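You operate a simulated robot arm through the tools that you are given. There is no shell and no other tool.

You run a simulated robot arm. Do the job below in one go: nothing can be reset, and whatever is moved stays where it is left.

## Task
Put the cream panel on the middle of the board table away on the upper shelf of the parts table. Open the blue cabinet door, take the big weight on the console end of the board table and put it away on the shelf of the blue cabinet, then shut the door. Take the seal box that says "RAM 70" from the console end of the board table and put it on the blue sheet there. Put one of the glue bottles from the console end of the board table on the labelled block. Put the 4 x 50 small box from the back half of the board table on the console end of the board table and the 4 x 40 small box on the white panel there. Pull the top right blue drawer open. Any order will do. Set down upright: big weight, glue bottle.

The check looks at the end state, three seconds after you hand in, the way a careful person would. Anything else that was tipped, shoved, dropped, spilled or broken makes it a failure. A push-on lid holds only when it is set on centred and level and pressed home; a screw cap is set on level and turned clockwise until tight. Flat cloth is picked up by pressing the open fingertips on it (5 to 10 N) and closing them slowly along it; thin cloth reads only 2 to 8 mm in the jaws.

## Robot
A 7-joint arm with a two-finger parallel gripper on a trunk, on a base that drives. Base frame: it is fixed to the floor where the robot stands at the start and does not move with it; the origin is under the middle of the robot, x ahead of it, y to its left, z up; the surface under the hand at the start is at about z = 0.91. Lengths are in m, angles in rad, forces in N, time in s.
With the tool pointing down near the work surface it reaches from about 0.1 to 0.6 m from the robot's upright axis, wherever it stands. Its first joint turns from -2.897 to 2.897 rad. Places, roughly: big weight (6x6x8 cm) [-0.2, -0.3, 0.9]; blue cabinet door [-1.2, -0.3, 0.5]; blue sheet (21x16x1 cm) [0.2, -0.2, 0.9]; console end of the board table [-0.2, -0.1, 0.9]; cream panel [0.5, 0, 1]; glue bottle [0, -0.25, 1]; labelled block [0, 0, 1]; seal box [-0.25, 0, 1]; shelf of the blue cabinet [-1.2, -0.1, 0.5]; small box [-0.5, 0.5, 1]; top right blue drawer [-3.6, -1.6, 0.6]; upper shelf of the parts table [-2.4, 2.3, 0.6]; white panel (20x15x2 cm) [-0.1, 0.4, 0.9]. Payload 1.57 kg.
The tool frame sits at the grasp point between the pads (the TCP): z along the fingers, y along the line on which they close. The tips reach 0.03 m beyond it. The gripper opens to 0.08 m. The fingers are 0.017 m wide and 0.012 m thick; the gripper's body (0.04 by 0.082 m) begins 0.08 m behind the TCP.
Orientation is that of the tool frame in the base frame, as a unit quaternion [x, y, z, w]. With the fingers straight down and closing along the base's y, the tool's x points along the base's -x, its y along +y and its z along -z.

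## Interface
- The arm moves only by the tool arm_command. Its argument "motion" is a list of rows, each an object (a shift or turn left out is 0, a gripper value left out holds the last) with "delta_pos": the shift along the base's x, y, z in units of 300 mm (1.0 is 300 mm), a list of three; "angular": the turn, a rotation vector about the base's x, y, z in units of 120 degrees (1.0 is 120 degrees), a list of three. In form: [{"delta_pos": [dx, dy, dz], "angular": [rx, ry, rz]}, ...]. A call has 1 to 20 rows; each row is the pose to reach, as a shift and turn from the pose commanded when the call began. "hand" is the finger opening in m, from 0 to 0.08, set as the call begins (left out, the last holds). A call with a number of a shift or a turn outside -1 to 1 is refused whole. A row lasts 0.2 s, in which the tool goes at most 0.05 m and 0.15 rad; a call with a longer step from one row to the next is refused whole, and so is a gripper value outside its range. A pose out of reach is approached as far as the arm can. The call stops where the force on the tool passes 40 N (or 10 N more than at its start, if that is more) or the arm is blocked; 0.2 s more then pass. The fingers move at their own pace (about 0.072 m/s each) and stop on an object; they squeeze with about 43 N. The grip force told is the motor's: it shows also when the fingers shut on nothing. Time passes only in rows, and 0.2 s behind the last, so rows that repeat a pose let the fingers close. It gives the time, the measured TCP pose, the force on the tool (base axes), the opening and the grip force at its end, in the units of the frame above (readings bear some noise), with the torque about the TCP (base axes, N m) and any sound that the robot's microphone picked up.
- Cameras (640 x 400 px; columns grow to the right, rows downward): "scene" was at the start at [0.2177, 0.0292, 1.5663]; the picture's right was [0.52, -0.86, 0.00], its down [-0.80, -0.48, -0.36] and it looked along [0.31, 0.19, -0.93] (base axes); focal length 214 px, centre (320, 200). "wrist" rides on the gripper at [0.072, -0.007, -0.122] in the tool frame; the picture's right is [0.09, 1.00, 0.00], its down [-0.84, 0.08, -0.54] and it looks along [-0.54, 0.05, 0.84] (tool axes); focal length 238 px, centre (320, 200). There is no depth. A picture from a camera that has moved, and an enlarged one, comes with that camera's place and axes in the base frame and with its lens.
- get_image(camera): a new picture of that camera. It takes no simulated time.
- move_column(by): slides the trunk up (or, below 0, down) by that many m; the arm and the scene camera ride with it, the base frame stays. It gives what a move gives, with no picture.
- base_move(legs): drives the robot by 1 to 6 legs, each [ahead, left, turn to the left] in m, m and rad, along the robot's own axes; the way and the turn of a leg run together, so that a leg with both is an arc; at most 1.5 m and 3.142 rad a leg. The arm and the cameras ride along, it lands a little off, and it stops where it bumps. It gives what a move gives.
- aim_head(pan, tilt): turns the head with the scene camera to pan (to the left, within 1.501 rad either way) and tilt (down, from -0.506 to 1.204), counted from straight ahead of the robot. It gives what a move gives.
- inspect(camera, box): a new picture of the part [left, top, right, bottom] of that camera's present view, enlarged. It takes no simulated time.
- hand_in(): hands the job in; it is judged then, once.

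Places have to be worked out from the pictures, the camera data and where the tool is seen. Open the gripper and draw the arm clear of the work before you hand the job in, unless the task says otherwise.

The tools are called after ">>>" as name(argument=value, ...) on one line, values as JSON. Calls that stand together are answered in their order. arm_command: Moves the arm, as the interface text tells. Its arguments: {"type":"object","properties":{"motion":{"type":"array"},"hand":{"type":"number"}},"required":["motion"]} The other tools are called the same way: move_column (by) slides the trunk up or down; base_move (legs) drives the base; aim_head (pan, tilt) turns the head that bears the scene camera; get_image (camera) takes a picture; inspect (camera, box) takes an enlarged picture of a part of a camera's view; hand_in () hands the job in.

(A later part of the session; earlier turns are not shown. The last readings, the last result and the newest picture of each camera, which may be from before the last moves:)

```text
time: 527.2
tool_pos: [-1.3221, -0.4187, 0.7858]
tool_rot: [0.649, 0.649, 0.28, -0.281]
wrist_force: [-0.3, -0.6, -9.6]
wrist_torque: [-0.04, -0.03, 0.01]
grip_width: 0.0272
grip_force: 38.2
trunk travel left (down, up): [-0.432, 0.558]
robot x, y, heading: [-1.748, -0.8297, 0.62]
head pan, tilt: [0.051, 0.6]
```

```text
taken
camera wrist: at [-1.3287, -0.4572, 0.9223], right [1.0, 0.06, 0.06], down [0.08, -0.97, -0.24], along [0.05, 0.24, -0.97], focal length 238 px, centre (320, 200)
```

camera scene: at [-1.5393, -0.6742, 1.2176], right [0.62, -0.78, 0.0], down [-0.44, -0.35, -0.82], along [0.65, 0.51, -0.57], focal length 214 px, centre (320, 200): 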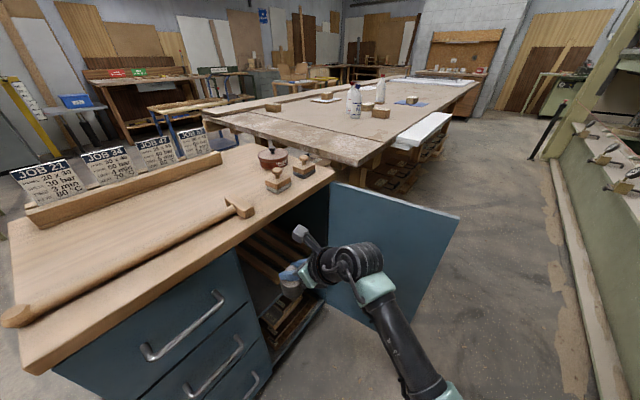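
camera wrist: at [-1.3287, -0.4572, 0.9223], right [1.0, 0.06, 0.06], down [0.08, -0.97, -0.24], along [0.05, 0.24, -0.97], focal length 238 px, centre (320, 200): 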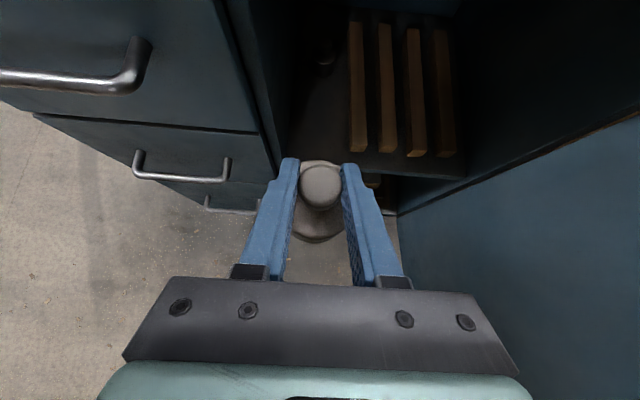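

There seems to be something dark at the back of the free slot. I zoom in.

>>> inspect(camera="wrist", box=[220, 0, 480, 200])

>>> inspect(camera="scene", box=[220, 180, 360, 360])

```text
2.00 times, centred on (350, 100) of wrist
camera zoom: at [-1.3287, -0.4572, 0.9223], right [1.0, 0.06, 0.06], down [0.08, -0.97, -0.24], along [0.05, 0.24, -0.97], focal length 477 px, centre (260, 400)
```

zoom: 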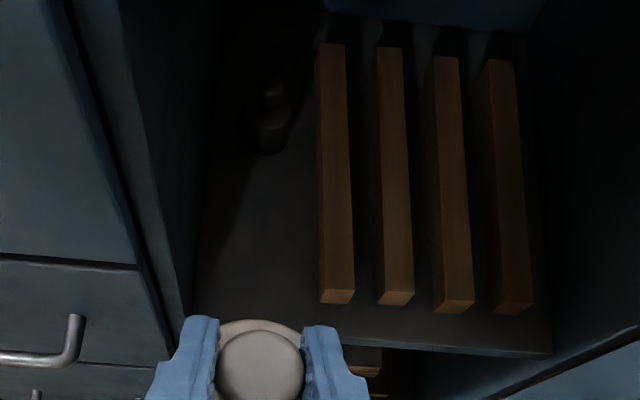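

```text
2.22 times, centred on (290, 270) of scene
camera zoom: at [-1.5393, -0.6742, 1.2176], right [0.62, -0.78, 0.0], down [-0.44, -0.35, -0.82], along [0.65, 0.51, -0.57], focal length 477 px, centre (387, 44)
```

zoom: 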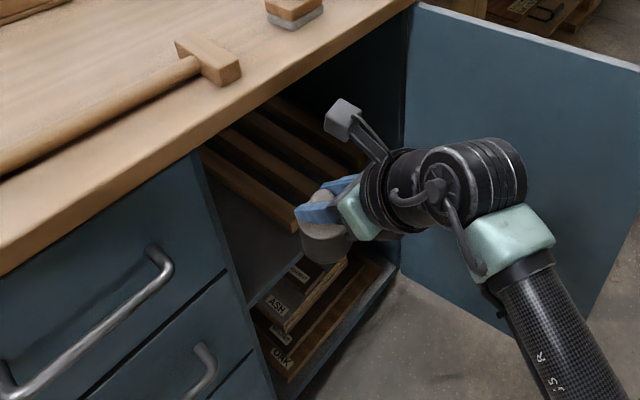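

The shelf slot left of the slats is free in front (a small weight stands far back): x from -1.379 to -1.258, shelf edge y≈-0.27. Target weight centre (-1.318, -0.19). I lower to insertion height first.

>>> move_column(by=-0.185)

>>> get_image(camera="wrist")

>>> inspect(camera="wrist", box=[220, 0, 480, 200])

```text
time: 529.3
tool_pos: [-1.3222, -0.4176, 0.6008]
tool_rot: [0.649, 0.649, 0.28, -0.281]
wrist_force: [0.4, -0.2, -9.6]
wrist_torque: [-0.02, -0.01, 0.03]
grip_width: 0.0274
grip_force: 37.4
trunk travel left (down, up): [-0.247, 0.743]
robot x, y, heading: [-1.7431, -0.83, 0.622]
head pan, tilt: [0.051, 0.6]
```

```text
taken
camera wrist: at [-1.3288, -0.4573, 0.7374], right [1.0, 0.06, 0.07], down [0.08, -0.97, -0.24], along [0.05, 0.24, -0.97], focal length 238 px, centre (320, 200)
```

wrist: 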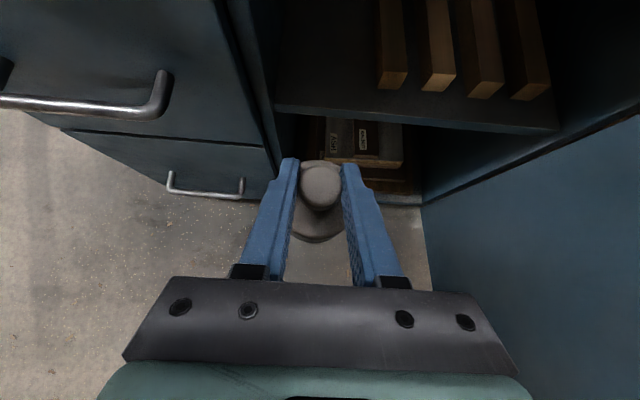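

```text
2.00 times, centred on (350, 100) of wrist
camera zoom: at [-1.3288, -0.4573, 0.7374], right [1.0, 0.06, 0.07], down [0.08, -0.97, -0.24], along [0.05, 0.24, -0.97], focal length 477 px, centre (260, 400)
```

zoom: 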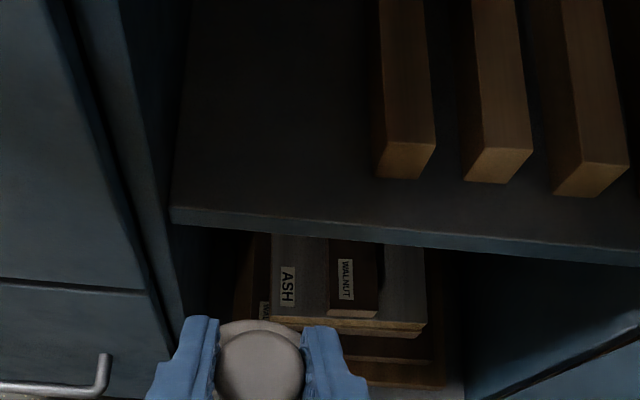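

Triangulation gives the shelf top at z≈0.48, slot x from -1.378 to -1.252. The weight's underside is 4 cm above it. I drive 15 cm toward the cabinet and re-check.

>>> base_move(legs=[[0.0874, 0.1219, 0]])

>>> get_image(camera="wrist")

>>> get_image(camera="scene")

```text
time: 530.6
tool_pos: [-1.3227, -0.2698, 0.5999]
tool_rot: [0.649, 0.649, 0.279, -0.281]
wrist_force: [0.2, 0.1, -9.7]
wrist_torque: [-0.01, 0.0, 0.01]
grip_width: 0.0272
grip_force: 37.4
trunk travel left (down, up): [-0.247, 0.743]
robot x, y, heading: [-1.7486, -0.6795, 0.617]
head pan, tilt: [0.051, 0.6]
```

```text
taken
camera wrist: at [-1.3292, -0.3084, 0.7373], right [1.0, 0.06, 0.07], down [0.08, -0.97, -0.24], along [0.05, 0.24, -0.97], focal length 238 px, centre (320, 200)
```

wrist: 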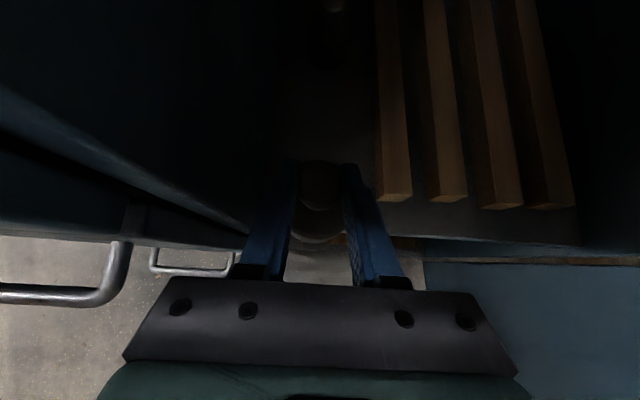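

```text
taken
camera scene: at [-1.5398, -0.5254, 1.0326], right [0.62, -0.78, 0.0], down [-0.44, -0.35, -0.82], along [0.65, 0.51, -0.57], focal length 214 px, centre (320, 200)
```

scene: 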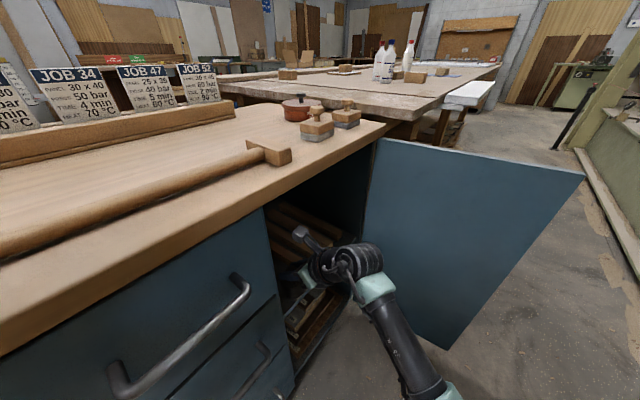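

Now at the shelf's front. I advance the last 7.5 cm with the arm, shifting 6 mm to +x.

>>> arm_command(motion=[{"delta_pos": [0.01, 0.08, 0]}, {"delta_pos": [0.02, 0.16, 0]}, {"delta_pos": [0.022, 0.248, 0]}])

>>> get_image(camera="wrist")

>>> inspect(camera="scene", box=[220, 190, 400, 340])

```text
time: 531.4
tool_pos: [-1.3161, -0.1943, 0.5996]
tool_rot: [0.65, 0.649, 0.278, -0.282]
wrist_force: [-0.9, 0.0, -10.2]
wrist_torque: [-0.01, 0.0, -0.01]
grip_width: 0.0271
grip_force: 37.8
trunk travel left (down, up): [-0.247, 0.743]
robot x, y, heading: [-1.7493, -0.6815, 0.616]
head pan, tilt: [0.051, 0.6]
```

```text
taken
camera wrist: at [-1.322, -0.2342, 0.7365], right [1.0, 0.06, 0.06], down [0.08, -0.97, -0.24], along [0.05, 0.24, -0.97], focal length 238 px, centre (320, 200)
```

wrist: 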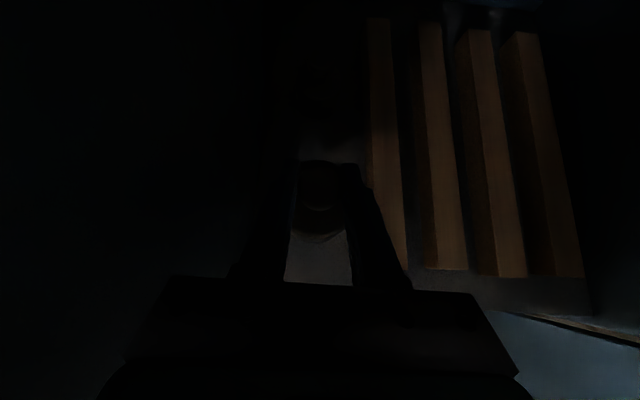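

```text
2.67 times, centred on (310, 265) of scene
camera zoom: at [-1.5399, -0.5253, 1.0326], right [0.62, -0.78, 0.0], down [-0.44, -0.35, -0.82], along [0.65, 0.51, -0.57], focal length 572 px, centre (347, 27)
```

zoom: 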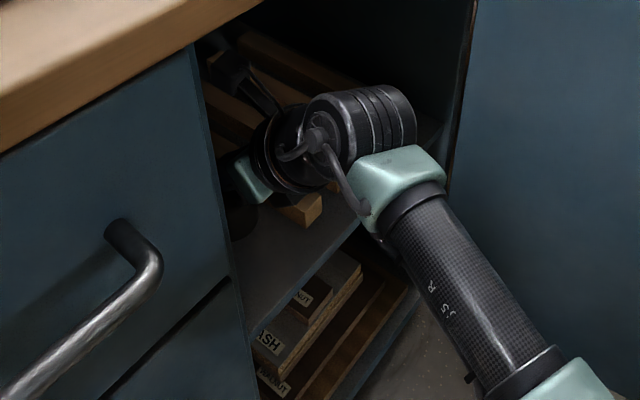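

The weight is inside the slot. I lower 3 cm and then in fine steps until it touches the shelf.

>>> arm_command(motion=[{"delta_pos": [0, 0, -0.04]}, {"delta_pos": [0, 0, -0.08]}, {"delta_pos": [0, 0, -0.1]}])

>>> arm_command(motion=[{"delta_pos": [0, 0, -0.008]}, {"delta_pos": [0, 0, -0.016]}, {"delta_pos": [0, 0, -0.024]}])

```text
time: 532.2
tool_pos: [-1.3163, -0.1955, 0.5693]
tool_rot: [0.65, 0.648, 0.281, -0.28]
wrist_force: [-0.7, 1.2, -9.4]
wrist_torque: [-0.02, 0.0, 0.01]
grip_width: 0.0271
grip_force: 37.5
trunk travel left (down, up): [-0.247, 0.743]
robot x, y, heading: [-1.746, -0.6807, 0.619]
head pan, tilt: [0.051, 0.6]
```

```text
time: 533.0
tool_pos: [-1.3163, -0.1945, 0.5631]
tool_rot: [0.649, 0.649, 0.279, -0.282]
wrist_force: [-0.1, -1.1, -9.7]
wrist_torque: [-0.04, 0.03, 0.0]
grip_width: 0.027
grip_force: 37.9
trunk travel left (down, up): [-0.247, 0.743]
robot x, y, heading: [-1.7465, -0.6821, 0.62]
head pan, tilt: [0.051, 0.6]
```

>>> arm_command(motion=[{"delta_pos": [0, 0, -0.006]}, {"delta_pos": [0, 0, -0.012]}, {"delta_pos": [0, 0, -0.018]}])

```text
time: 533.8
tool_pos: [-1.3162, -0.194, 0.5585]
tool_rot: [0.65, 0.649, 0.28, -0.28]
wrist_force: [0.0, 0.0, -10.6]
wrist_torque: [-0.03, -0.01, -0.03]
grip_width: 0.027
grip_force: 37.8
trunk travel left (down, up): [-0.247, 0.743]
robot x, y, heading: [-1.7476, -0.6844, 0.627]
head pan, tilt: [0.051, 0.6]
```

Still hanging. I continue in 1.5–2 mm steps.

>>> arm_command(motion=[{"delta_pos": [0, 0, -0.006]}, {"delta_pos": [0, 0, -0.012]}, {"delta_pos": [0, 0, -0.018]}])

```text
time: 534.6
tool_pos: [-1.315, -0.1944, 0.5554]
tool_rot: [0.648, 0.649, 0.282, -0.282]
wrist_force: [-1.7, -3.5, 5.5]
wrist_torque: [-0.7, 0.21, -0.04]
grip_width: 0.0272
grip_force: 38.2
trunk travel left (down, up): [-0.247, 0.743]
robot x, y, heading: [-1.746, -0.678, 0.621]
head pan, tilt: [0.051, 0.6]
```

It has touched down. I relieve the pressure slightly, open the fingers to 5.5 cm and back out along -y.

>>> arm_command(motion=[{"delta_pos": [0, 0, 0.005]}, {"delta_pos": [0, 0, 0.005]}])

>>> arm_command(motion=[{"delta_pos": [0, 0, 0]}, {"delta_pos": [0, 0, 0]}, {"delta_pos": [0, 0, 0]}], hand=0.055)

>>> get_image(camera="wrist")

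```text
time: 535.2
tool_pos: [-1.3155, -0.1938, 0.5563]
tool_rot: [0.649, 0.649, 0.281, -0.282]
wrist_force: [0.9, -0.9, 5.5]
wrist_torque: [0.28, 0.01, -0.06]
grip_width: 0.0269
grip_force: 37.9
trunk travel left (down, up): [-0.247, 0.743]
robot x, y, heading: [-1.7466, -0.681, 0.62]
head pan, tilt: [0.051, 0.6]
```

```text
time: 536.0
tool_pos: [-1.3149, -0.1943, 0.554]
tool_rot: [0.648, 0.649, 0.281, -0.281]
wrist_force: [-0.2, 0.2, 0.0]
wrist_torque: [-0.02, 0.02, -0.02]
grip_width: 0.0549
grip_force: 0.1
trunk travel left (down, up): [-0.247, 0.743]
robot x, y, heading: [-1.7463, -0.6803, 0.62]
head pan, tilt: [0.051, 0.6]
```

```text
taken
camera wrist: at [-1.3228, -0.2342, 0.6913], right [1.0, 0.06, 0.07], down [0.08, -0.97, -0.24], along [0.05, 0.24, -0.97], focal length 238 px, centre (320, 200)
```

wrist: 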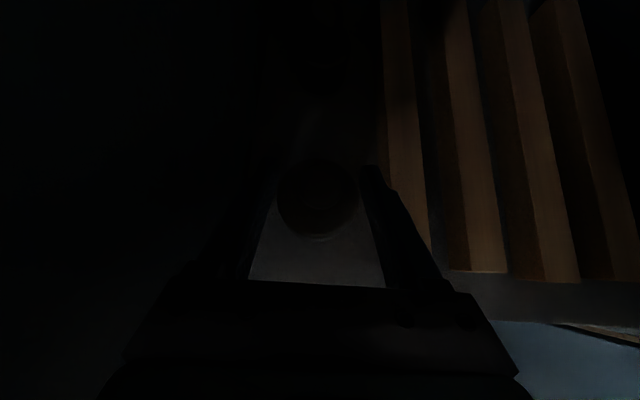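

Released. I raise 1 cm and withdraw in -y with small steps.

>>> arm_command(motion=[{"delta_pos": [0, 0, 0.03]}, {"delta_pos": [0, -0.06, 0.04]}, {"delta_pos": [0, -0.16, 0.04]}, {"delta_pos": [0, -0.28, 0.04]}, {"delta_pos": [0, -0.4, 0.04]}])

>>> base_move(legs=[[-0.0874, -0.1219, 0]])

>>> inspect(camera="wrist", box=[220, 0, 480, 200])

>>> get_image(camera="scene")

```text
time: 537.2
tool_pos: [-1.3162, -0.3139, 0.567]
tool_rot: [0.649, 0.649, 0.28, -0.281]
wrist_force: [0.2, -0.5, -0.7]
wrist_torque: [0.0, -0.01, 0.01]
grip_width: 0.0548
grip_force: 0.1
trunk travel left (down, up): [-0.247, 0.743]
robot x, y, heading: [-1.7483, -0.6784, 0.617]
head pan, tilt: [0.051, 0.6]
```

```text
time: 538.6
tool_pos: [-1.317, -0.4629, 0.5666]
tool_rot: [0.648, 0.65, 0.28, -0.282]
wrist_force: [-0.1, 0.6, -0.4]
wrist_torque: [0.01, 0.02, -0.01]
grip_width: 0.0553
grip_force: 0.1
trunk travel left (down, up): [-0.247, 0.743]
robot x, y, heading: [-1.7475, -0.826, 0.622]
head pan, tilt: [0.051, 0.6]
```

```text
2.00 times, centred on (350, 100) of wrist
camera zoom: at [-1.3236, -0.5025, 0.7038], right [1.0, 0.06, 0.07], down [0.08, -0.97, -0.24], along [0.05, 0.24, -0.97], focal length 477 px, centre (260, 400)
```

zoom: 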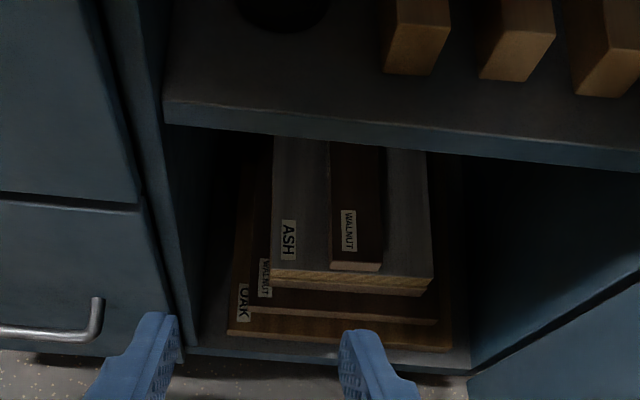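

```text
taken
camera scene: at [-1.5412, -0.6748, 1.0329], right [0.62, -0.78, 0.0], down [-0.44, -0.35, -0.83], along [0.65, 0.51, -0.56], focal length 214 px, centre (320, 200)
```

scene: 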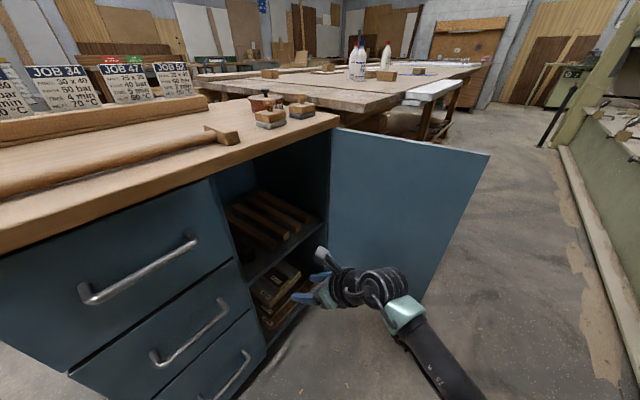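

I raise the trunk by 0.2 to look at the weight on the shelf.

>>> move_column(by=0.2)

>>> inspect(camera="wrist", box=[220, 0, 480, 200])

>>> get_image(camera="scene")

```text
time: 540.8
tool_pos: [-1.3167, -0.4636, 0.7666]
tool_rot: [0.649, 0.649, 0.28, -0.281]
wrist_force: [0.0, -0.4, -0.4]
wrist_torque: [-0.01, 0.01, 0.01]
grip_width: 0.0551
grip_force: 0.1
trunk travel left (down, up): [-0.447, 0.543]
robot x, y, heading: [-1.7489, -0.8297, 0.617]
head pan, tilt: [0.051, 0.6]
```

```text
2.00 times, centred on (350, 100) of wrist
camera zoom: at [-1.3236, -0.5025, 0.9038], right [1.0, 0.06, 0.07], down [0.08, -0.97, -0.24], along [0.05, 0.24, -0.97], focal length 477 px, centre (260, 400)
```

zoom: 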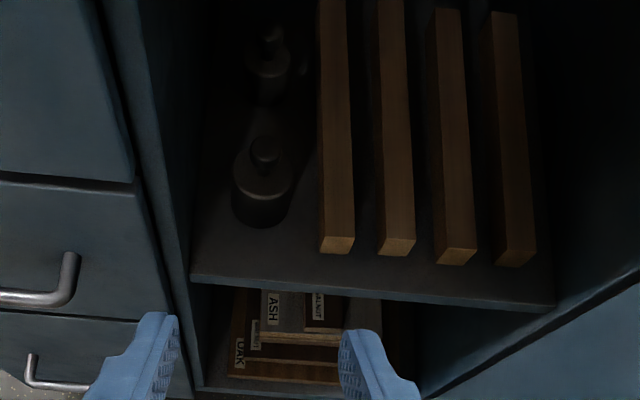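

```text
taken
camera scene: at [-1.5412, -0.6749, 1.2328], right [0.62, -0.78, 0.0], down [-0.44, -0.35, -0.83], along [0.65, 0.51, -0.56], focal length 214 px, centre (320, 200)
```

scene: 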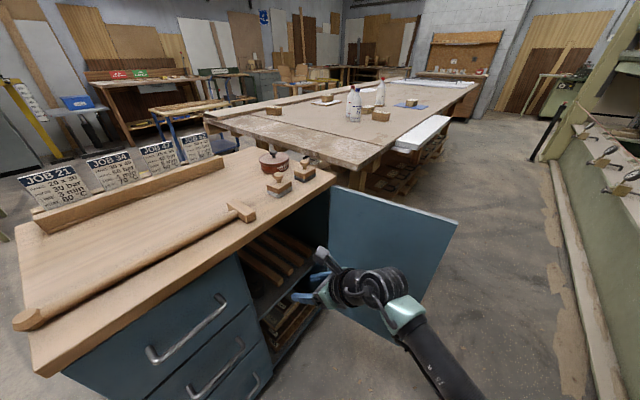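

The big weight stands upright on the shelf, with the small one behind it untouched. Now to shut the door: I raise the trunk, set the tool vertical, and go to a place from where I can take the door by its top edge.

>>> move_column(by=0.38)

>>> arm_command(motion=[{"angular": [-0.065, 0, 0]}, {"angular": [-0.13, 0, 0]}, {"angular": [-0.195, 0, 0]}, {"angular": [-0.26, 0, 0]}, {"angular": [-0.325, 0, 0]}, {"angular": [-0.39, 0, 0]}], hand=0.08)

>>> base_move(legs=[[0.3334, 0.1632, 0]])

>>> get_image(camera="scene")

```text
time: 544.4
tool_pos: [-1.3178, -0.4628, 1.146]
tool_rot: [0.649, 0.649, 0.281, -0.282]
wrist_force: [0.4, 0.6, -0.3]
wrist_torque: [0.01, -0.02, 0.0]
grip_width: 0.0552
grip_force: 0.2
trunk travel left (down, up): [-0.827, 0.163]
robot x, y, heading: [-1.7469, -0.8281, 0.621]
head pan, tilt: [0.051, 0.6]
```

```text
time: 545.8
tool_pos: [-1.3173, -0.4627, 1.1469]
tool_rot: [0.708, 0.706, -0.001, 0.0]
wrist_force: [0.7, -0.4, -1.2]
wrist_torque: [0.0, 0.0, 0.05]
grip_width: 0.0801
grip_force: 0.1
trunk travel left (down, up): [-0.827, 0.163]
robot x, y, heading: [-1.7495, -0.8281, 0.619]
head pan, tilt: [0.051, 0.6]
```

```text
time: 548.2
tool_pos: [-1.1423, -0.1413, 1.1462]
tool_rot: [0.707, 0.707, 0.0, -0.001]
wrist_force: [-0.2, -0.2, -0.1]
wrist_torque: [-0.01, -0.02, 0.03]
grip_width: 0.0799
grip_force: 0.1
trunk travel left (down, up): [-0.827, 0.163]
robot x, y, heading: [-1.5757, -0.5061, 0.62]
head pan, tilt: [0.051, 0.6]
```

```text
taken
camera scene: at [-1.3669, -0.3518, 1.6129], right [0.62, -0.78, 0.0], down [-0.44, -0.35, -0.83], along [0.65, 0.51, -0.56], focal length 214 px, centre (320, 200)
```

scene: 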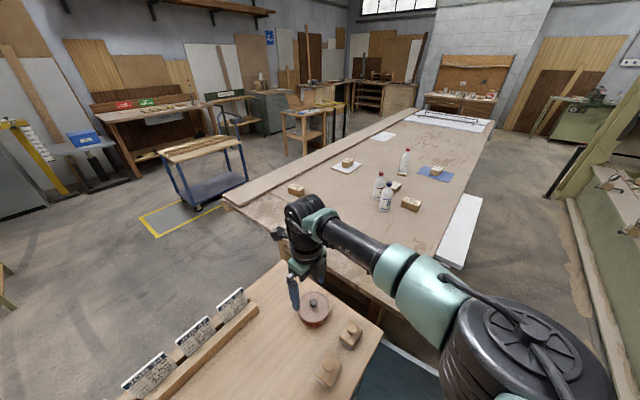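

I turn the base by -0.9 rad to bring the hand over the door's free end, then yaw the tool back to close across the door.

>>> base_move(legs=[[0, 0, -0.9]])

>>> arm_command(motion=[{"angular": [0, 0, 0.06]}, {"angular": [0, 0, 0.12]}, {"angular": [0, 0, 0.18]}, {"angular": [0, 0, 0.24]}, {"angular": [0, 0, 0.3]}, {"angular": [0, 0, 0.36]}, {"angular": [0, 0, 0.4297]}])

>>> get_image(camera="wrist")

>>> aim_head(pan=0.3, tilt=0.9)

>>> get_image(camera="scene")

```text
time: 550.9
tool_pos: [-1.0209, -0.6186, 1.1465]
tool_rot: [0.944, 0.329, 0.0, -0.001]
wrist_force: [-0.5, 0.4, 0.0]
wrist_torque: [0.02, -0.01, -0.02]
grip_width: 0.0798
grip_force: 0.1
trunk travel left (down, up): [-0.827, 0.163]
robot x, y, heading: [-1.5793, -0.5063, -0.284]
head pan, tilt: [0.051, 0.6]
```

```text
time: 552.5
tool_pos: [-1.0195, -0.6165, 1.1469]
tool_rot: [0.707, 0.707, -0.001, 0.0]
wrist_force: [0.2, 0.7, 0.5]
wrist_torque: [0.01, 0.0, 0.01]
grip_width: 0.0798
grip_force: 0.1
trunk travel left (down, up): [-0.827, 0.163]
robot x, y, heading: [-1.5765, -0.5031, -0.284]
head pan, tilt: [0.051, 0.6]
```

```text
taken
camera wrist: at [-1.0261, -0.5455, 1.2699], right [1.0, 0.09, 0.0], down [0.08, -0.84, 0.54], along [0.05, -0.54, -0.84], focal length 238 px, centre (320, 200)
```

wrist: 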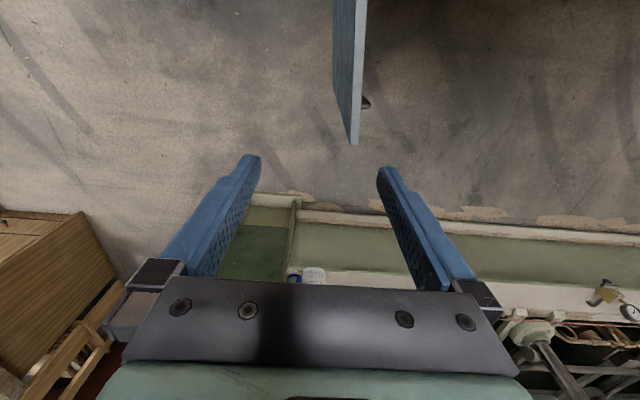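

```text
time: 553.3
tool_pos: [-1.0191, -0.6176, 1.1471]
tool_rot: [0.708, 0.706, -0.001, -0.001]
wrist_force: [0.1, 0.6, 0.0]
wrist_torque: [0.03, -0.03, -0.01]
grip_width: 0.08
grip_force: 0.1
trunk travel left (down, up): [-0.827, 0.163]
robot x, y, heading: [-1.5776, -0.5101, -0.284]
head pan, tilt: [0.3, 0.901]
```

```text
taken
camera scene: at [-1.3354, -0.5516, 1.5882], right [0.02, -1.0, 0.0], down [-0.78, -0.01, -0.62], along [0.62, 0.01, -0.78], focal length 214 px, centre (320, 200)
```

scene: 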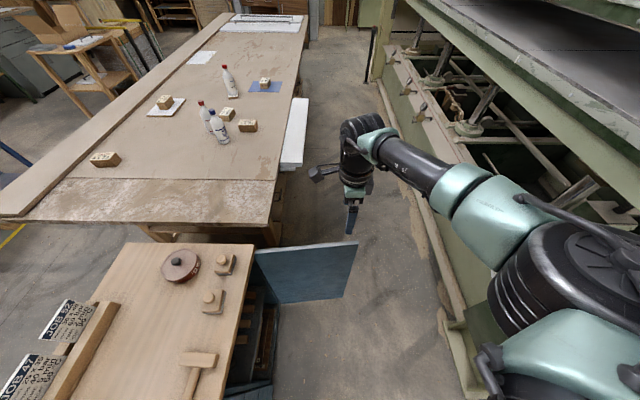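

I zoom in on the door's top edge in the wrist view.

>>> inspect(camera="wrist", box=[280, 0, 440, 160])

```text
2.50 times, centred on (360, 80) of wrist
camera zoom: at [-1.0258, -0.5457, 1.27], right [1.0, 0.09, 0.0], down [0.08, -0.84, 0.54], along [0.05, -0.54, -0.84], focal length 596 px, centre (220, 500)
```

zoom: 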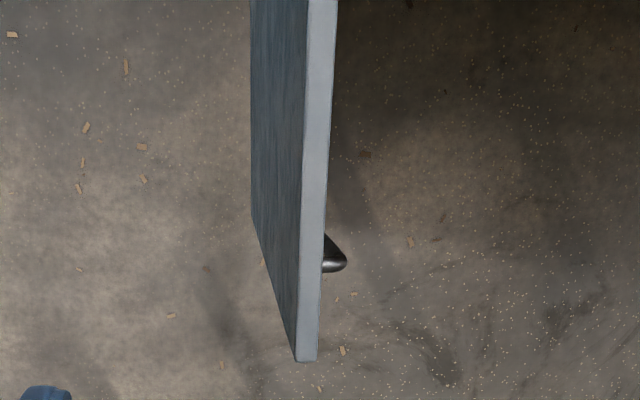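

The door is at ≈97°, tip at (-0.949, -0.691), 16 mm thick. I step 5 cm closer, align the tool with the door and lower the trunk by 0.2.

>>> base_move(legs=[[0.048, 0.014, 0]])

>>> arm_command(motion=[{"delta_pos": [0.02, 0, 0], "angular": [0, 0, 0.03]}, {"delta_pos": [0.033, 0, 0], "angular": [0, 0, 0.061]}], hand=0.08)

>>> move_column(by=-0.2)

>>> get_image(camera="wrist")

```text
time: 554.2
tool_pos: [-0.971, -0.6179, 1.1473]
tool_rot: [0.707, 0.707, -0.001, -0.001]
wrist_force: [0.1, -0.3, -0.3]
wrist_torque: [-0.03, -0.02, -0.01]
grip_width: 0.0799
grip_force: 0.0
trunk travel left (down, up): [-0.827, 0.163]
robot x, y, heading: [-1.5259, -0.5039, -0.282]
head pan, tilt: [0.3, 0.901]
```

```text
time: 554.9
tool_pos: [-0.959, -0.6182, 1.1474]
tool_rot: [0.66, 0.751, 0.0, 0.0]
wrist_force: [0.8, 0.0, 0.1]
wrist_torque: [0.01, -0.02, 0.0]
grip_width: 0.0802
grip_force: 0.0
trunk travel left (down, up): [-0.827, 0.163]
robot x, y, heading: [-1.5256, -0.5055, -0.282]
head pan, tilt: [0.3, 0.901]
```

```text
time: 557.0
tool_pos: [-0.9594, -0.6176, 0.9465]
tool_rot: [0.661, 0.751, 0.0, -0.001]
wrist_force: [0.1, -0.2, 0.2]
wrist_torque: [-0.01, -0.01, 0.01]
grip_width: 0.08
grip_force: 0.0
trunk travel left (down, up): [-0.627, 0.363]
robot x, y, heading: [-1.5229, -0.5044, -0.281]
head pan, tilt: [0.3, 0.901]
```

```text
taken
camera wrist: at [-0.9754, -0.5472, 1.07], right [0.98, 0.22, 0.0], down [0.18, -0.82, 0.54], along [0.12, -0.53, -0.84], focal length 238 px, centre (320, 200)
```

wrist: 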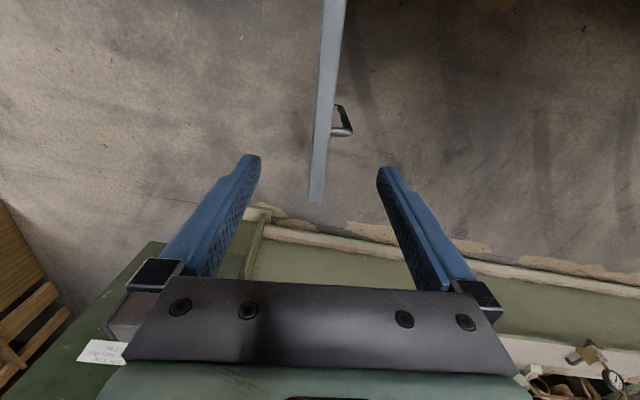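

The door's edge is exactly between the fingers. I lower 11.5 cm with the arm and grip the top edge.

>>> arm_command(motion=[{"delta_pos": [0, 0, -0.13]}, {"delta_pos": [0, 0, -0.26]}, {"delta_pos": [0, 0, -0.385]}], hand=0.08)

>>> arm_command(motion=[{"delta_pos": [0, 0, 0]}, {"delta_pos": [0, 0, 0]}, {"delta_pos": [0, 0, 0]}, {"delta_pos": [0, 0, 0]}, {"delta_pos": [0, 0, 0]}], hand=0.0)

>>> get_image(camera="wrist")

```text
time: 557.8
tool_pos: [-0.9592, -0.6195, 0.8324]
tool_rot: [0.661, 0.751, -0.001, 0.0]
wrist_force: [-0.6, -0.5, 0.4]
wrist_torque: [0.02, -0.02, 0.0]
grip_width: 0.08
grip_force: 0.1
trunk travel left (down, up): [-0.627, 0.363]
robot x, y, heading: [-1.525, -0.5052, -0.282]
head pan, tilt: [0.3, 0.901]
```

```text
time: 559.0
tool_pos: [-0.9608, -0.6199, 0.8315]
tool_rot: [0.662, 0.75, -0.001, -0.001]
wrist_force: [2.4, 0.6, -2.3]
wrist_torque: [-0.19, -0.34, -0.57]
grip_width: 0.0171
grip_force: 31.8
trunk travel left (down, up): [-0.627, 0.363]
robot x, y, heading: [-1.5262, -0.5063, -0.282]
head pan, tilt: [0.3, 0.901]
```

```text
taken
camera wrist: at [-0.975, -0.5487, 0.9551], right [0.98, 0.22, 0.0], down [0.18, -0.82, 0.54], along [0.12, -0.53, -0.84], focal length 238 px, centre (320, 200)
```

wrist: 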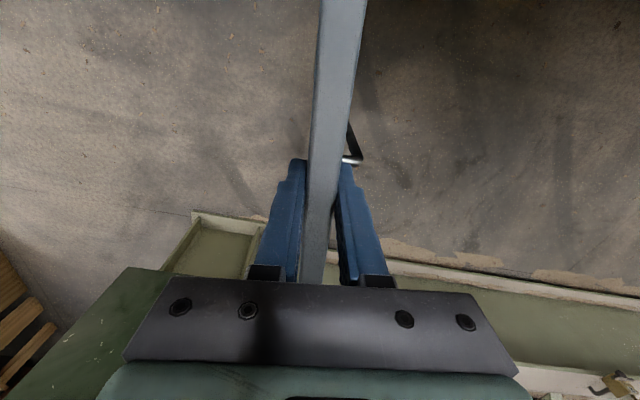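

Door gripped (17 mm). I swing it toward closed along the arc, from 97° to about 52°.

>>> arm_command(motion=[{"delta_pos": [-0.0937, -0.0073, 0], "angular": [0, 0, -0.0417]}, {"delta_pos": [-0.1873, -0.0067, 0], "angular": [0, 0, -0.0833]}, {"delta_pos": [-0.2807, 0.0023, 0], "angular": [0, 0, -0.125]}, {"delta_pos": [-0.3727, 0.0193, 0], "angular": [0, 0, -0.1667]}, {"delta_pos": [-0.463, 0.0447, 0], "angular": [0, 0, -0.2083]}, {"delta_pos": [-0.5507, 0.0773, 0], "angular": [0, 0, -0.25]}, {"delta_pos": [-0.6353, 0.1177, 0], "angular": [0, 0, -0.2917]}, {"delta_pos": [-0.716, 0.1653, 0], "angular": [0, 0, -0.3333]}, {"delta_pos": [-0.7923, 0.2197, 0], "angular": [0, 0, -0.375]}])

>>> get_image(camera="wrist")

>>> get_image(camera="scene")

```text
time: 561.0
tool_pos: [-1.1985, -0.5514, 0.8325]
tool_rot: [0.898, 0.439, 0.0, 0.0]
wrist_force: [5.8, 6.3, 3.2]
wrist_torque: [-0.35, -0.07, -0.4]
grip_width: 0.017
grip_force: 32.1
trunk travel left (down, up): [-0.627, 0.363]
robot x, y, heading: [-1.526, -0.5049, -0.279]
head pan, tilt: [0.3, 0.901]
```

```text
taken
camera wrist: at [-1.1595, -0.49, 0.9552], right [0.84, -0.54, 0.0], down [-0.45, -0.71, 0.54], along [-0.29, -0.46, -0.84], focal length 238 px, centre (320, 200)
```

wrist: 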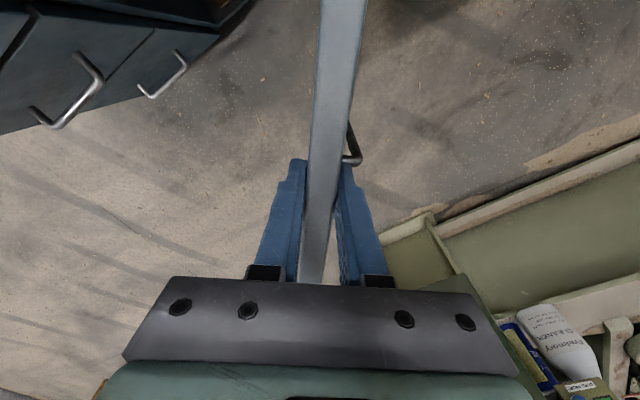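

```text
taken
camera scene: at [-1.2855, -0.5503, 1.3881], right [0.02, -1.0, 0.0], down [-0.78, -0.02, -0.62], along [0.62, 0.01, -0.78], focal length 214 px, centre (320, 200)
```

scene: 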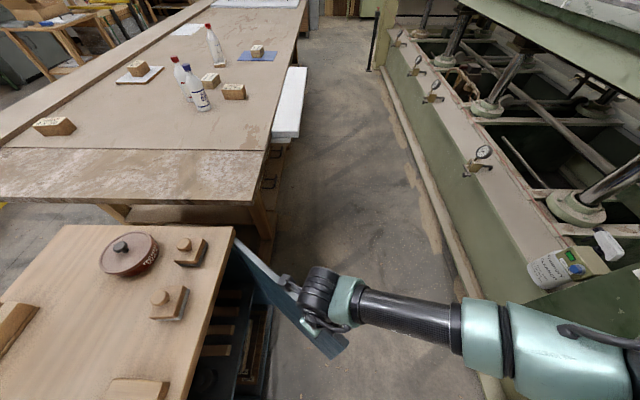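

The door follows well (52°). I continue to about 37° and check reach.

>>> arm_command(motion=[{"delta_pos": [-0.071, 0.0607, 0], "angular": [0, 0, -0.0417]}, {"delta_pos": [-0.1367, 0.1277, 0], "angular": [0, 0, -0.0833]}, {"delta_pos": [-0.1963, 0.2, 0], "angular": [0, 0, -0.125]}])

>>> get_image(camera="scene")

```text
time: 561.8
tool_pos: [-1.2556, -0.4909, 0.8325]
tool_rot: [0.948, 0.318, 0.0, -0.001]
wrist_force: [8.7, 5.1, 13.7]
wrist_torque: [-0.11, 0.18, -0.42]
grip_width: 0.0169
grip_force: 32.3
trunk travel left (down, up): [-0.627, 0.363]
robot x, y, heading: [-1.5251, -0.5063, -0.28]
head pan, tilt: [0.3, 0.901]
```

```text
taken
camera scene: at [-1.2857, -0.5506, 1.3882], right [0.02, -1.0, 0.0], down [-0.78, -0.02, -0.62], along [0.62, 0.01, -0.78], focal length 214 px, centre (320, 200)
```

scene: 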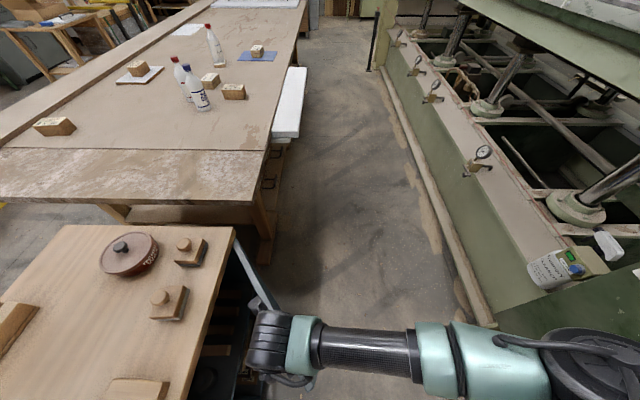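

I continue to about 22°.

>>> arm_command(motion=[{"delta_pos": [-0.053, 0.0773, 0], "angular": [0, 0, -0.0417]}, {"delta_pos": [-0.0993, 0.1587, 0], "angular": [0, 0, -0.0833]}, {"delta_pos": [-0.138, 0.244, 0], "angular": [0, 0, -0.125]}])

>>> get_image(camera="wrist")

```text
time: 562.6
tool_pos: [-1.2985, -0.4169, 0.8307]
tool_rot: [0.981, 0.192, 0.0, -0.001]
wrist_force: [8.8, 2.6, 21.7]
wrist_torque: [-0.29, -0.05, -0.48]
grip_width: 0.0168
grip_force: 31.9
trunk travel left (down, up): [-0.627, 0.363]
robot x, y, heading: [-1.5259, -0.5077, -0.281]
head pan, tilt: [0.3, 0.901]
```

```text
taken
camera wrist: at [-1.2337, -0.3845, 0.9546], right [0.46, -0.89, 0.0], down [-0.75, -0.39, 0.54], along [-0.48, -0.25, -0.84], focal length 238 px, centre (320, 200)
```

wrist: 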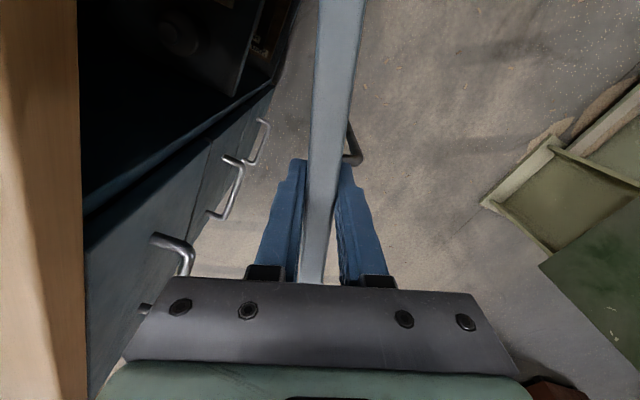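

I go on to about 12°, then release.

>>> arm_command(motion=[{"delta_pos": [-0.0313, 0.0883, 0], "angular": [0, 0, -0.0417]}, {"delta_pos": [-0.055, 0.179, 0], "angular": [0, 0, -0.0833]}])

>>> get_image(camera="wrist")

```text
time: 563.2
tool_pos: [-1.3144, -0.3646, 0.8304]
tool_rot: [0.994, 0.106, 0.0, -0.001]
wrist_force: [11.7, 2.7, 20.3]
wrist_torque: [-0.4, 0.14, 0.0]
grip_width: 0.0168
grip_force: 32.1
trunk travel left (down, up): [-0.627, 0.363]
robot x, y, heading: [-1.5202, -0.5063, -0.281]
head pan, tilt: [0.3, 0.901]
```

```text
taken
camera wrist: at [-1.2453, -0.343, 0.9539], right [0.3, -0.95, 0.0], down [-0.8, -0.25, 0.54], along [-0.52, -0.16, -0.84], focal length 238 px, centre (320, 200)
```

wrist: 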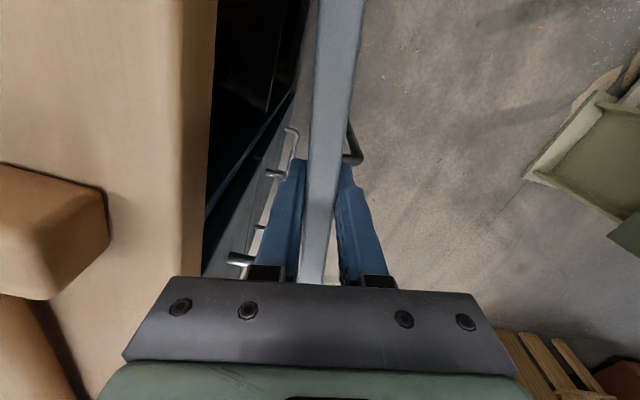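

The door is at ≈12°. I release it, raise the hand, and will finish by pushing from outside with a pitched tool (to stay clear of the mallet on the cabinet top).

>>> arm_command(motion=[{"delta_pos": [0, 0, 0]}, {"delta_pos": [0, 0, 0]}, {"delta_pos": [0, 0, 0.1]}, {"delta_pos": [0, 0, 0.25]}, {"delta_pos": [0, 0, 0.4]}], hand=0.04)

>>> move_column(by=0.25)

>>> get_image(camera="wrist")

>>> get_image(camera="scene")

```text
time: 564.4
tool_pos: [-1.3157, -0.3676, 0.9519]
tool_rot: [0.994, 0.106, -0.001, 0.0]
wrist_force: [0.7, 0.0, 0.0]
wrist_torque: [0.01, -0.04, -0.01]
grip_width: 0.0402
grip_force: 0.0
trunk travel left (down, up): [-0.627, 0.363]
robot x, y, heading: [-1.5245, -0.5046, -0.284]
head pan, tilt: [0.3, 0.901]
```

```text
time: 567.0
tool_pos: [-1.3161, -0.3669, 1.2015]
tool_rot: [0.994, 0.106, 0.0, -0.001]
wrist_force: [-0.3, 0.0, 0.1]
wrist_torque: [0.02, -0.04, 0.02]
grip_width: 0.04
grip_force: 0.0
trunk travel left (down, up): [-0.877, 0.113]
robot x, y, heading: [-1.5217, -0.5054, -0.275]
head pan, tilt: [0.3, 0.901]
```

```text
taken
camera wrist: at [-1.2461, -0.3447, 1.3241], right [0.3, -0.95, 0.0], down [-0.8, -0.25, 0.54], along [-0.52, -0.16, -0.84], focal length 238 px, centre (320, 200)
```

wrist: 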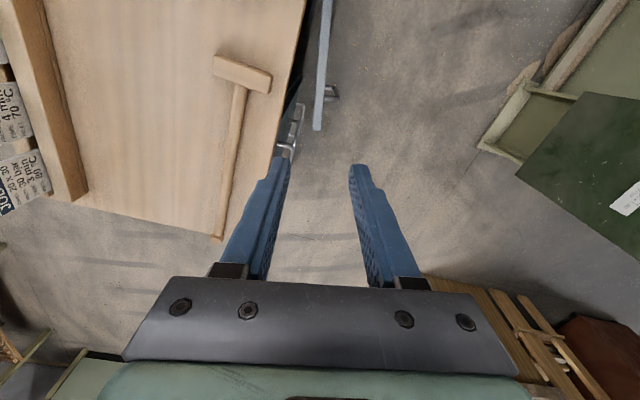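

```text
taken
camera scene: at [-1.2857, -0.5514, 1.6381], right [0.02, -1.0, 0.0], down [-0.78, -0.01, -0.62], along [0.62, 0.01, -0.78], focal length 214 px, centre (320, 200)
```

scene: 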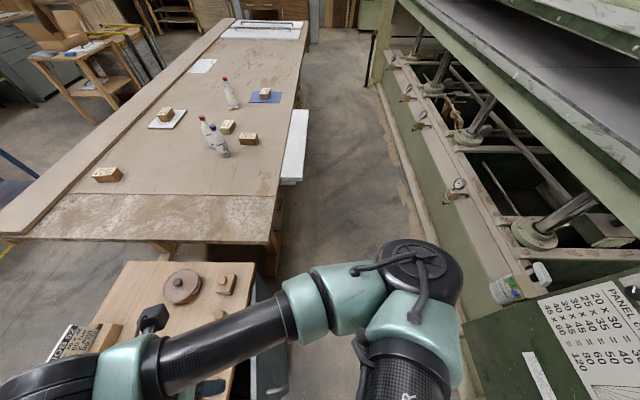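

Door at 12°, everything on top undisturbed. I turn the base back by +0.9 rad (elbow away from the console) and then move to about (-1.75, -0.81).

>>> base_move(legs=[[0, 0, 0.9]])

>>> base_move(legs=[[-0.3615, -0.1106, 0]])

>>> get_image(camera="scene")

```text
time: 569.7
tool_pos: [-1.5066, -0.2554, 1.2022]
tool_rot: [0.847, 0.532, -0.001, 0.0]
wrist_force: [0.6, 0.1, 0.9]
wrist_torque: [-0.01, 0.02, 0.02]
grip_width: 0.04
grip_force: 0.1
trunk travel left (down, up): [-0.877, 0.113]
robot x, y, heading: [-1.5235, -0.5038, 0.629]
head pan, tilt: [0.3, 0.901]
```

```text
time: 572.1
tool_pos: [-1.7355, -0.5572, 1.2003]
tool_rot: [0.846, 0.533, -0.002, 0.0]
wrist_force: [-0.1, 0.5, -0.3]
wrist_torque: [-0.01, 0.0, 0.01]
grip_width: 0.0401
grip_force: 0.1
trunk travel left (down, up): [-0.877, 0.113]
robot x, y, heading: [-1.7524, -0.8076, 0.63]
head pan, tilt: [0.3, 0.901]
```

```text
taken
camera scene: at [-1.5706, -0.6467, 1.638], right [0.8, -0.6, 0.0], down [-0.47, -0.63, -0.62], along [0.37, 0.5, -0.78], focal length 214 px, centre (320, 200)
```

scene: 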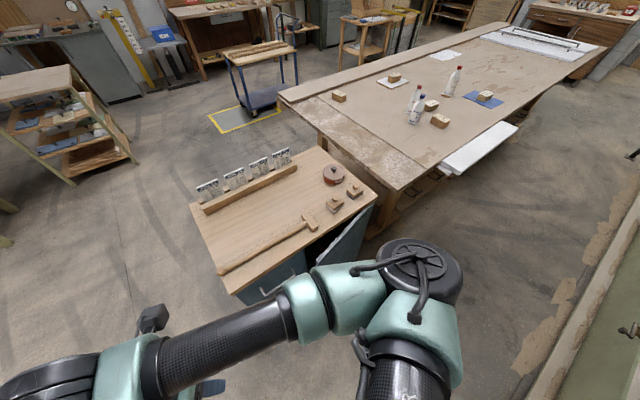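

I extend the hand to about (-1.32, -0.445), squaring the tool toward +y.

>>> arm_command(motion=[{"delta_pos": [0.14, 0.04, 0], "angular": [0, 0, 0.021]}, {"delta_pos": [0.28, 0.08, 0], "angular": [0, 0, 0.043]}, {"delta_pos": [0.42, 0.12, 0], "angular": [0, 0, 0.064]}, {"delta_pos": [0.56, 0.16, 0], "angular": [0, 0, 0.085]}, {"delta_pos": [0.69, 0.19, 0], "angular": [0, 0, 0.107]}], hand=0.0)

>>> arm_command(motion=[{"delta_pos": [0.14, 0.04, 0], "angular": [0, 0, 0.021]}, {"delta_pos": [0.28, 0.08, 0], "angular": [0, 0, 0.043]}, {"delta_pos": [0.42, 0.12, 0], "angular": [0, 0, 0.064]}, {"delta_pos": [0.56, 0.16, 0], "angular": [0, 0, 0.085]}, {"delta_pos": [0.69, 0.19, 0], "angular": [0, 0, 0.1066]}])

>>> arm_command(motion=[{"angular": [0.065, 0, 0]}, {"angular": [0.13, 0, 0]}, {"angular": [0.195, 0, 0]}, {"angular": [0.26, 0, 0]}, {"angular": [0.325, 0, 0]}, {"angular": [0.389, 0, 0]}])

>>> get_image(camera="wrist")

```text
time: 573.3
tool_pos: [-1.5278, -0.4997, 1.2015]
tool_rot: [0.781, 0.624, -0.001, -0.001]
wrist_force: [-0.3, 0.5, 0.6]
wrist_torque: [0.02, -0.02, 0.0]
grip_width: 0.0
grip_force: 21.6
trunk travel left (down, up): [-0.877, 0.113]
robot x, y, heading: [-1.7505, -0.8075, 0.63]
head pan, tilt: [0.3, 0.901]
```

```text
time: 574.5
tool_pos: [-1.3224, -0.4428, 1.2014]
tool_rot: [0.707, 0.707, -0.002, 0.0]
wrist_force: [-0.3, 0.1, 0.1]
wrist_torque: [0.02, 0.03, 0.01]
grip_width: 0.0003
grip_force: 20.9
trunk travel left (down, up): [-0.877, 0.113]
robot x, y, heading: [-1.7539, -0.8078, 0.632]
head pan, tilt: [0.3, 0.901]
```

```text
time: 575.9
tool_pos: [-1.3211, -0.4428, 1.2014]
tool_rot: [0.649, 0.649, 0.281, -0.281]
wrist_force: [1.1, 0.5, 0.2]
wrist_torque: [0.0, -0.01, -0.02]
grip_width: 0.0002
grip_force: 21.1
trunk travel left (down, up): [-0.877, 0.113]
robot x, y, heading: [-1.7531, -0.8063, 0.631]
head pan, tilt: [0.3, 0.901]
```

```text
taken
camera wrist: at [-1.3282, -0.4828, 1.3387], right [1.0, 0.06, 0.07], down [0.08, -0.97, -0.24], along [0.05, 0.24, -0.97], focal length 238 px, centre (320, 200)
```

wrist: 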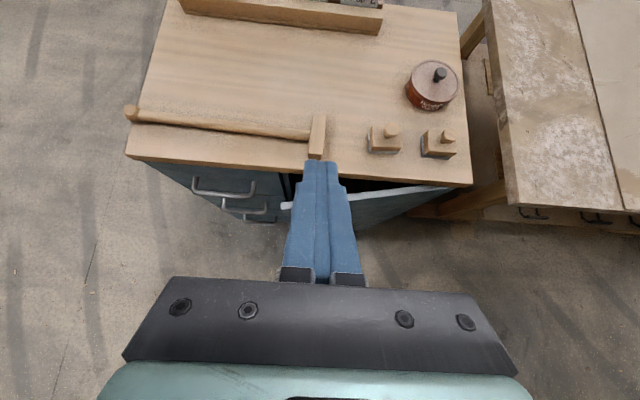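

The closed fingertips point at the door from outside. I back off 4 cm and lower the trunk to z≈0.77.

>>> base_move(legs=[[-0.0236, -0.0323, 0]])

>>> move_column(by=-0.4)

>>> get_image(camera="wrist")

```text
time: 576.8
tool_pos: [-1.3217, -0.4815, 1.2002]
tool_rot: [0.648, 0.65, 0.279, -0.281]
wrist_force: [0.1, 0.4, -0.4]
wrist_torque: [0.02, -0.02, 0.04]
grip_width: 0.0
grip_force: 21.2
trunk travel left (down, up): [-0.877, 0.113]
robot x, y, heading: [-1.7522, -0.8453, 0.633]
head pan, tilt: [0.3, 0.901]
```

```text
time: 580.6
tool_pos: [-1.3214, -0.4822, 0.8003]
tool_rot: [0.649, 0.65, 0.279, -0.28]
wrist_force: [-0.4, -0.3, 0.4]
wrist_torque: [-0.02, 0.02, -0.03]
grip_width: 0.0001
grip_force: 20.9
trunk travel left (down, up): [-0.477, 0.513]
robot x, y, heading: [-1.755, -0.847, 0.628]
head pan, tilt: [0.3, 0.901]
```

```text
taken
camera wrist: at [-1.3283, -0.5213, 0.9384], right [1.0, 0.07, 0.07], down [0.08, -0.97, -0.24], along [0.05, 0.24, -0.97], focal length 238 px, centre (320, 200)
```

wrist: 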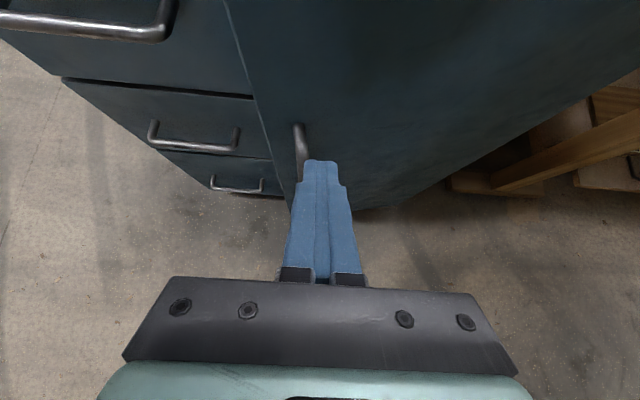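

The fingertips face the door beside the handle. I push +y gently until the door is shut (force rises).

>>> arm_command(motion=[{"delta_pos": [0, 0.08, -0.06]}, {"delta_pos": [0, 0.16, -0.09]}, {"delta_pos": [0, 0.22, -0.09]}, {"delta_pos": [0, 0.28, -0.09]}, {"delta_pos": [0, 0.34, -0.09]}, {"delta_pos": [0, 0.39, -0.09]}])

>>> get_image(camera="wrist")

```text
time: 582.0
tool_pos: [-1.323, -0.3641, 0.7754]
tool_rot: [0.649, 0.649, 0.28, -0.281]
wrist_force: [0.2, -0.4, 0.2]
wrist_torque: [0.02, 0.02, -0.02]
grip_width: 0.0
grip_force: 20.8
trunk travel left (down, up): [-0.477, 0.513]
robot x, y, heading: [-1.7564, -0.8482, 0.63]
head pan, tilt: [0.3, 0.901]
```

```text
taken
camera wrist: at [-1.3282, -0.4036, 0.9109], right [1.0, 0.07, 0.07], down [0.08, -0.97, -0.24], along [0.05, 0.24, -0.97], focal length 238 px, centre (320, 200)
```

wrist: 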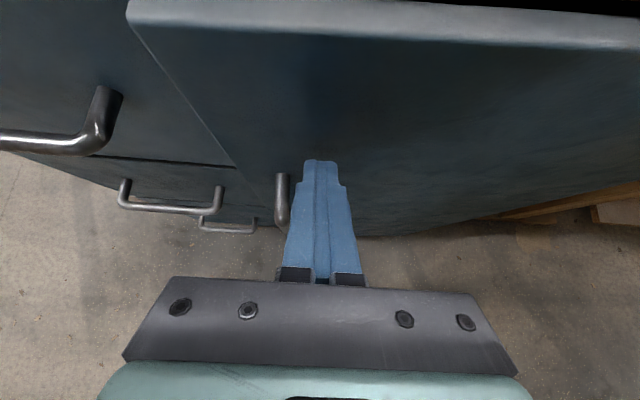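

The door is moving in. I continue in smaller steps until resistance shows.

>>> arm_command(motion=[{"delta_pos": [0, 0.03, 0]}, {"delta_pos": [0, 0.06, 0]}, {"delta_pos": [0, 0.09, 0]}, {"delta_pos": [0, 0.12, 0]}])

>>> get_image(camera="wrist")

```text
time: 583.0
tool_pos: [-1.3213, -0.333, 0.7747]
tool_rot: [0.65, 0.65, 0.278, -0.279]
wrist_force: [-4.8, -20.6, 4.5]
wrist_torque: [-0.2, -0.03, 0.13]
grip_width: 0.0002
grip_force: 21.5
trunk travel left (down, up): [-0.477, 0.513]
robot x, y, heading: [-1.7541, -0.8484, 0.629]
head pan, tilt: [0.3, 0.901]
```

```text
taken
camera wrist: at [-1.3277, -0.3711, 0.9112], right [1.0, 0.06, 0.07], down [0.08, -0.97, -0.23], along [0.05, 0.24, -0.97], focal length 238 px, centre (320, 200)
```

wrist: 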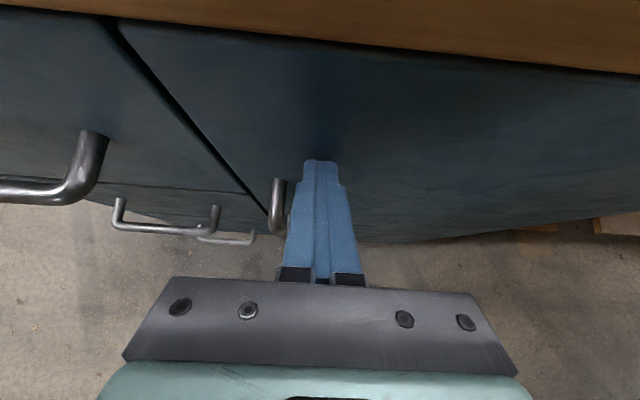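

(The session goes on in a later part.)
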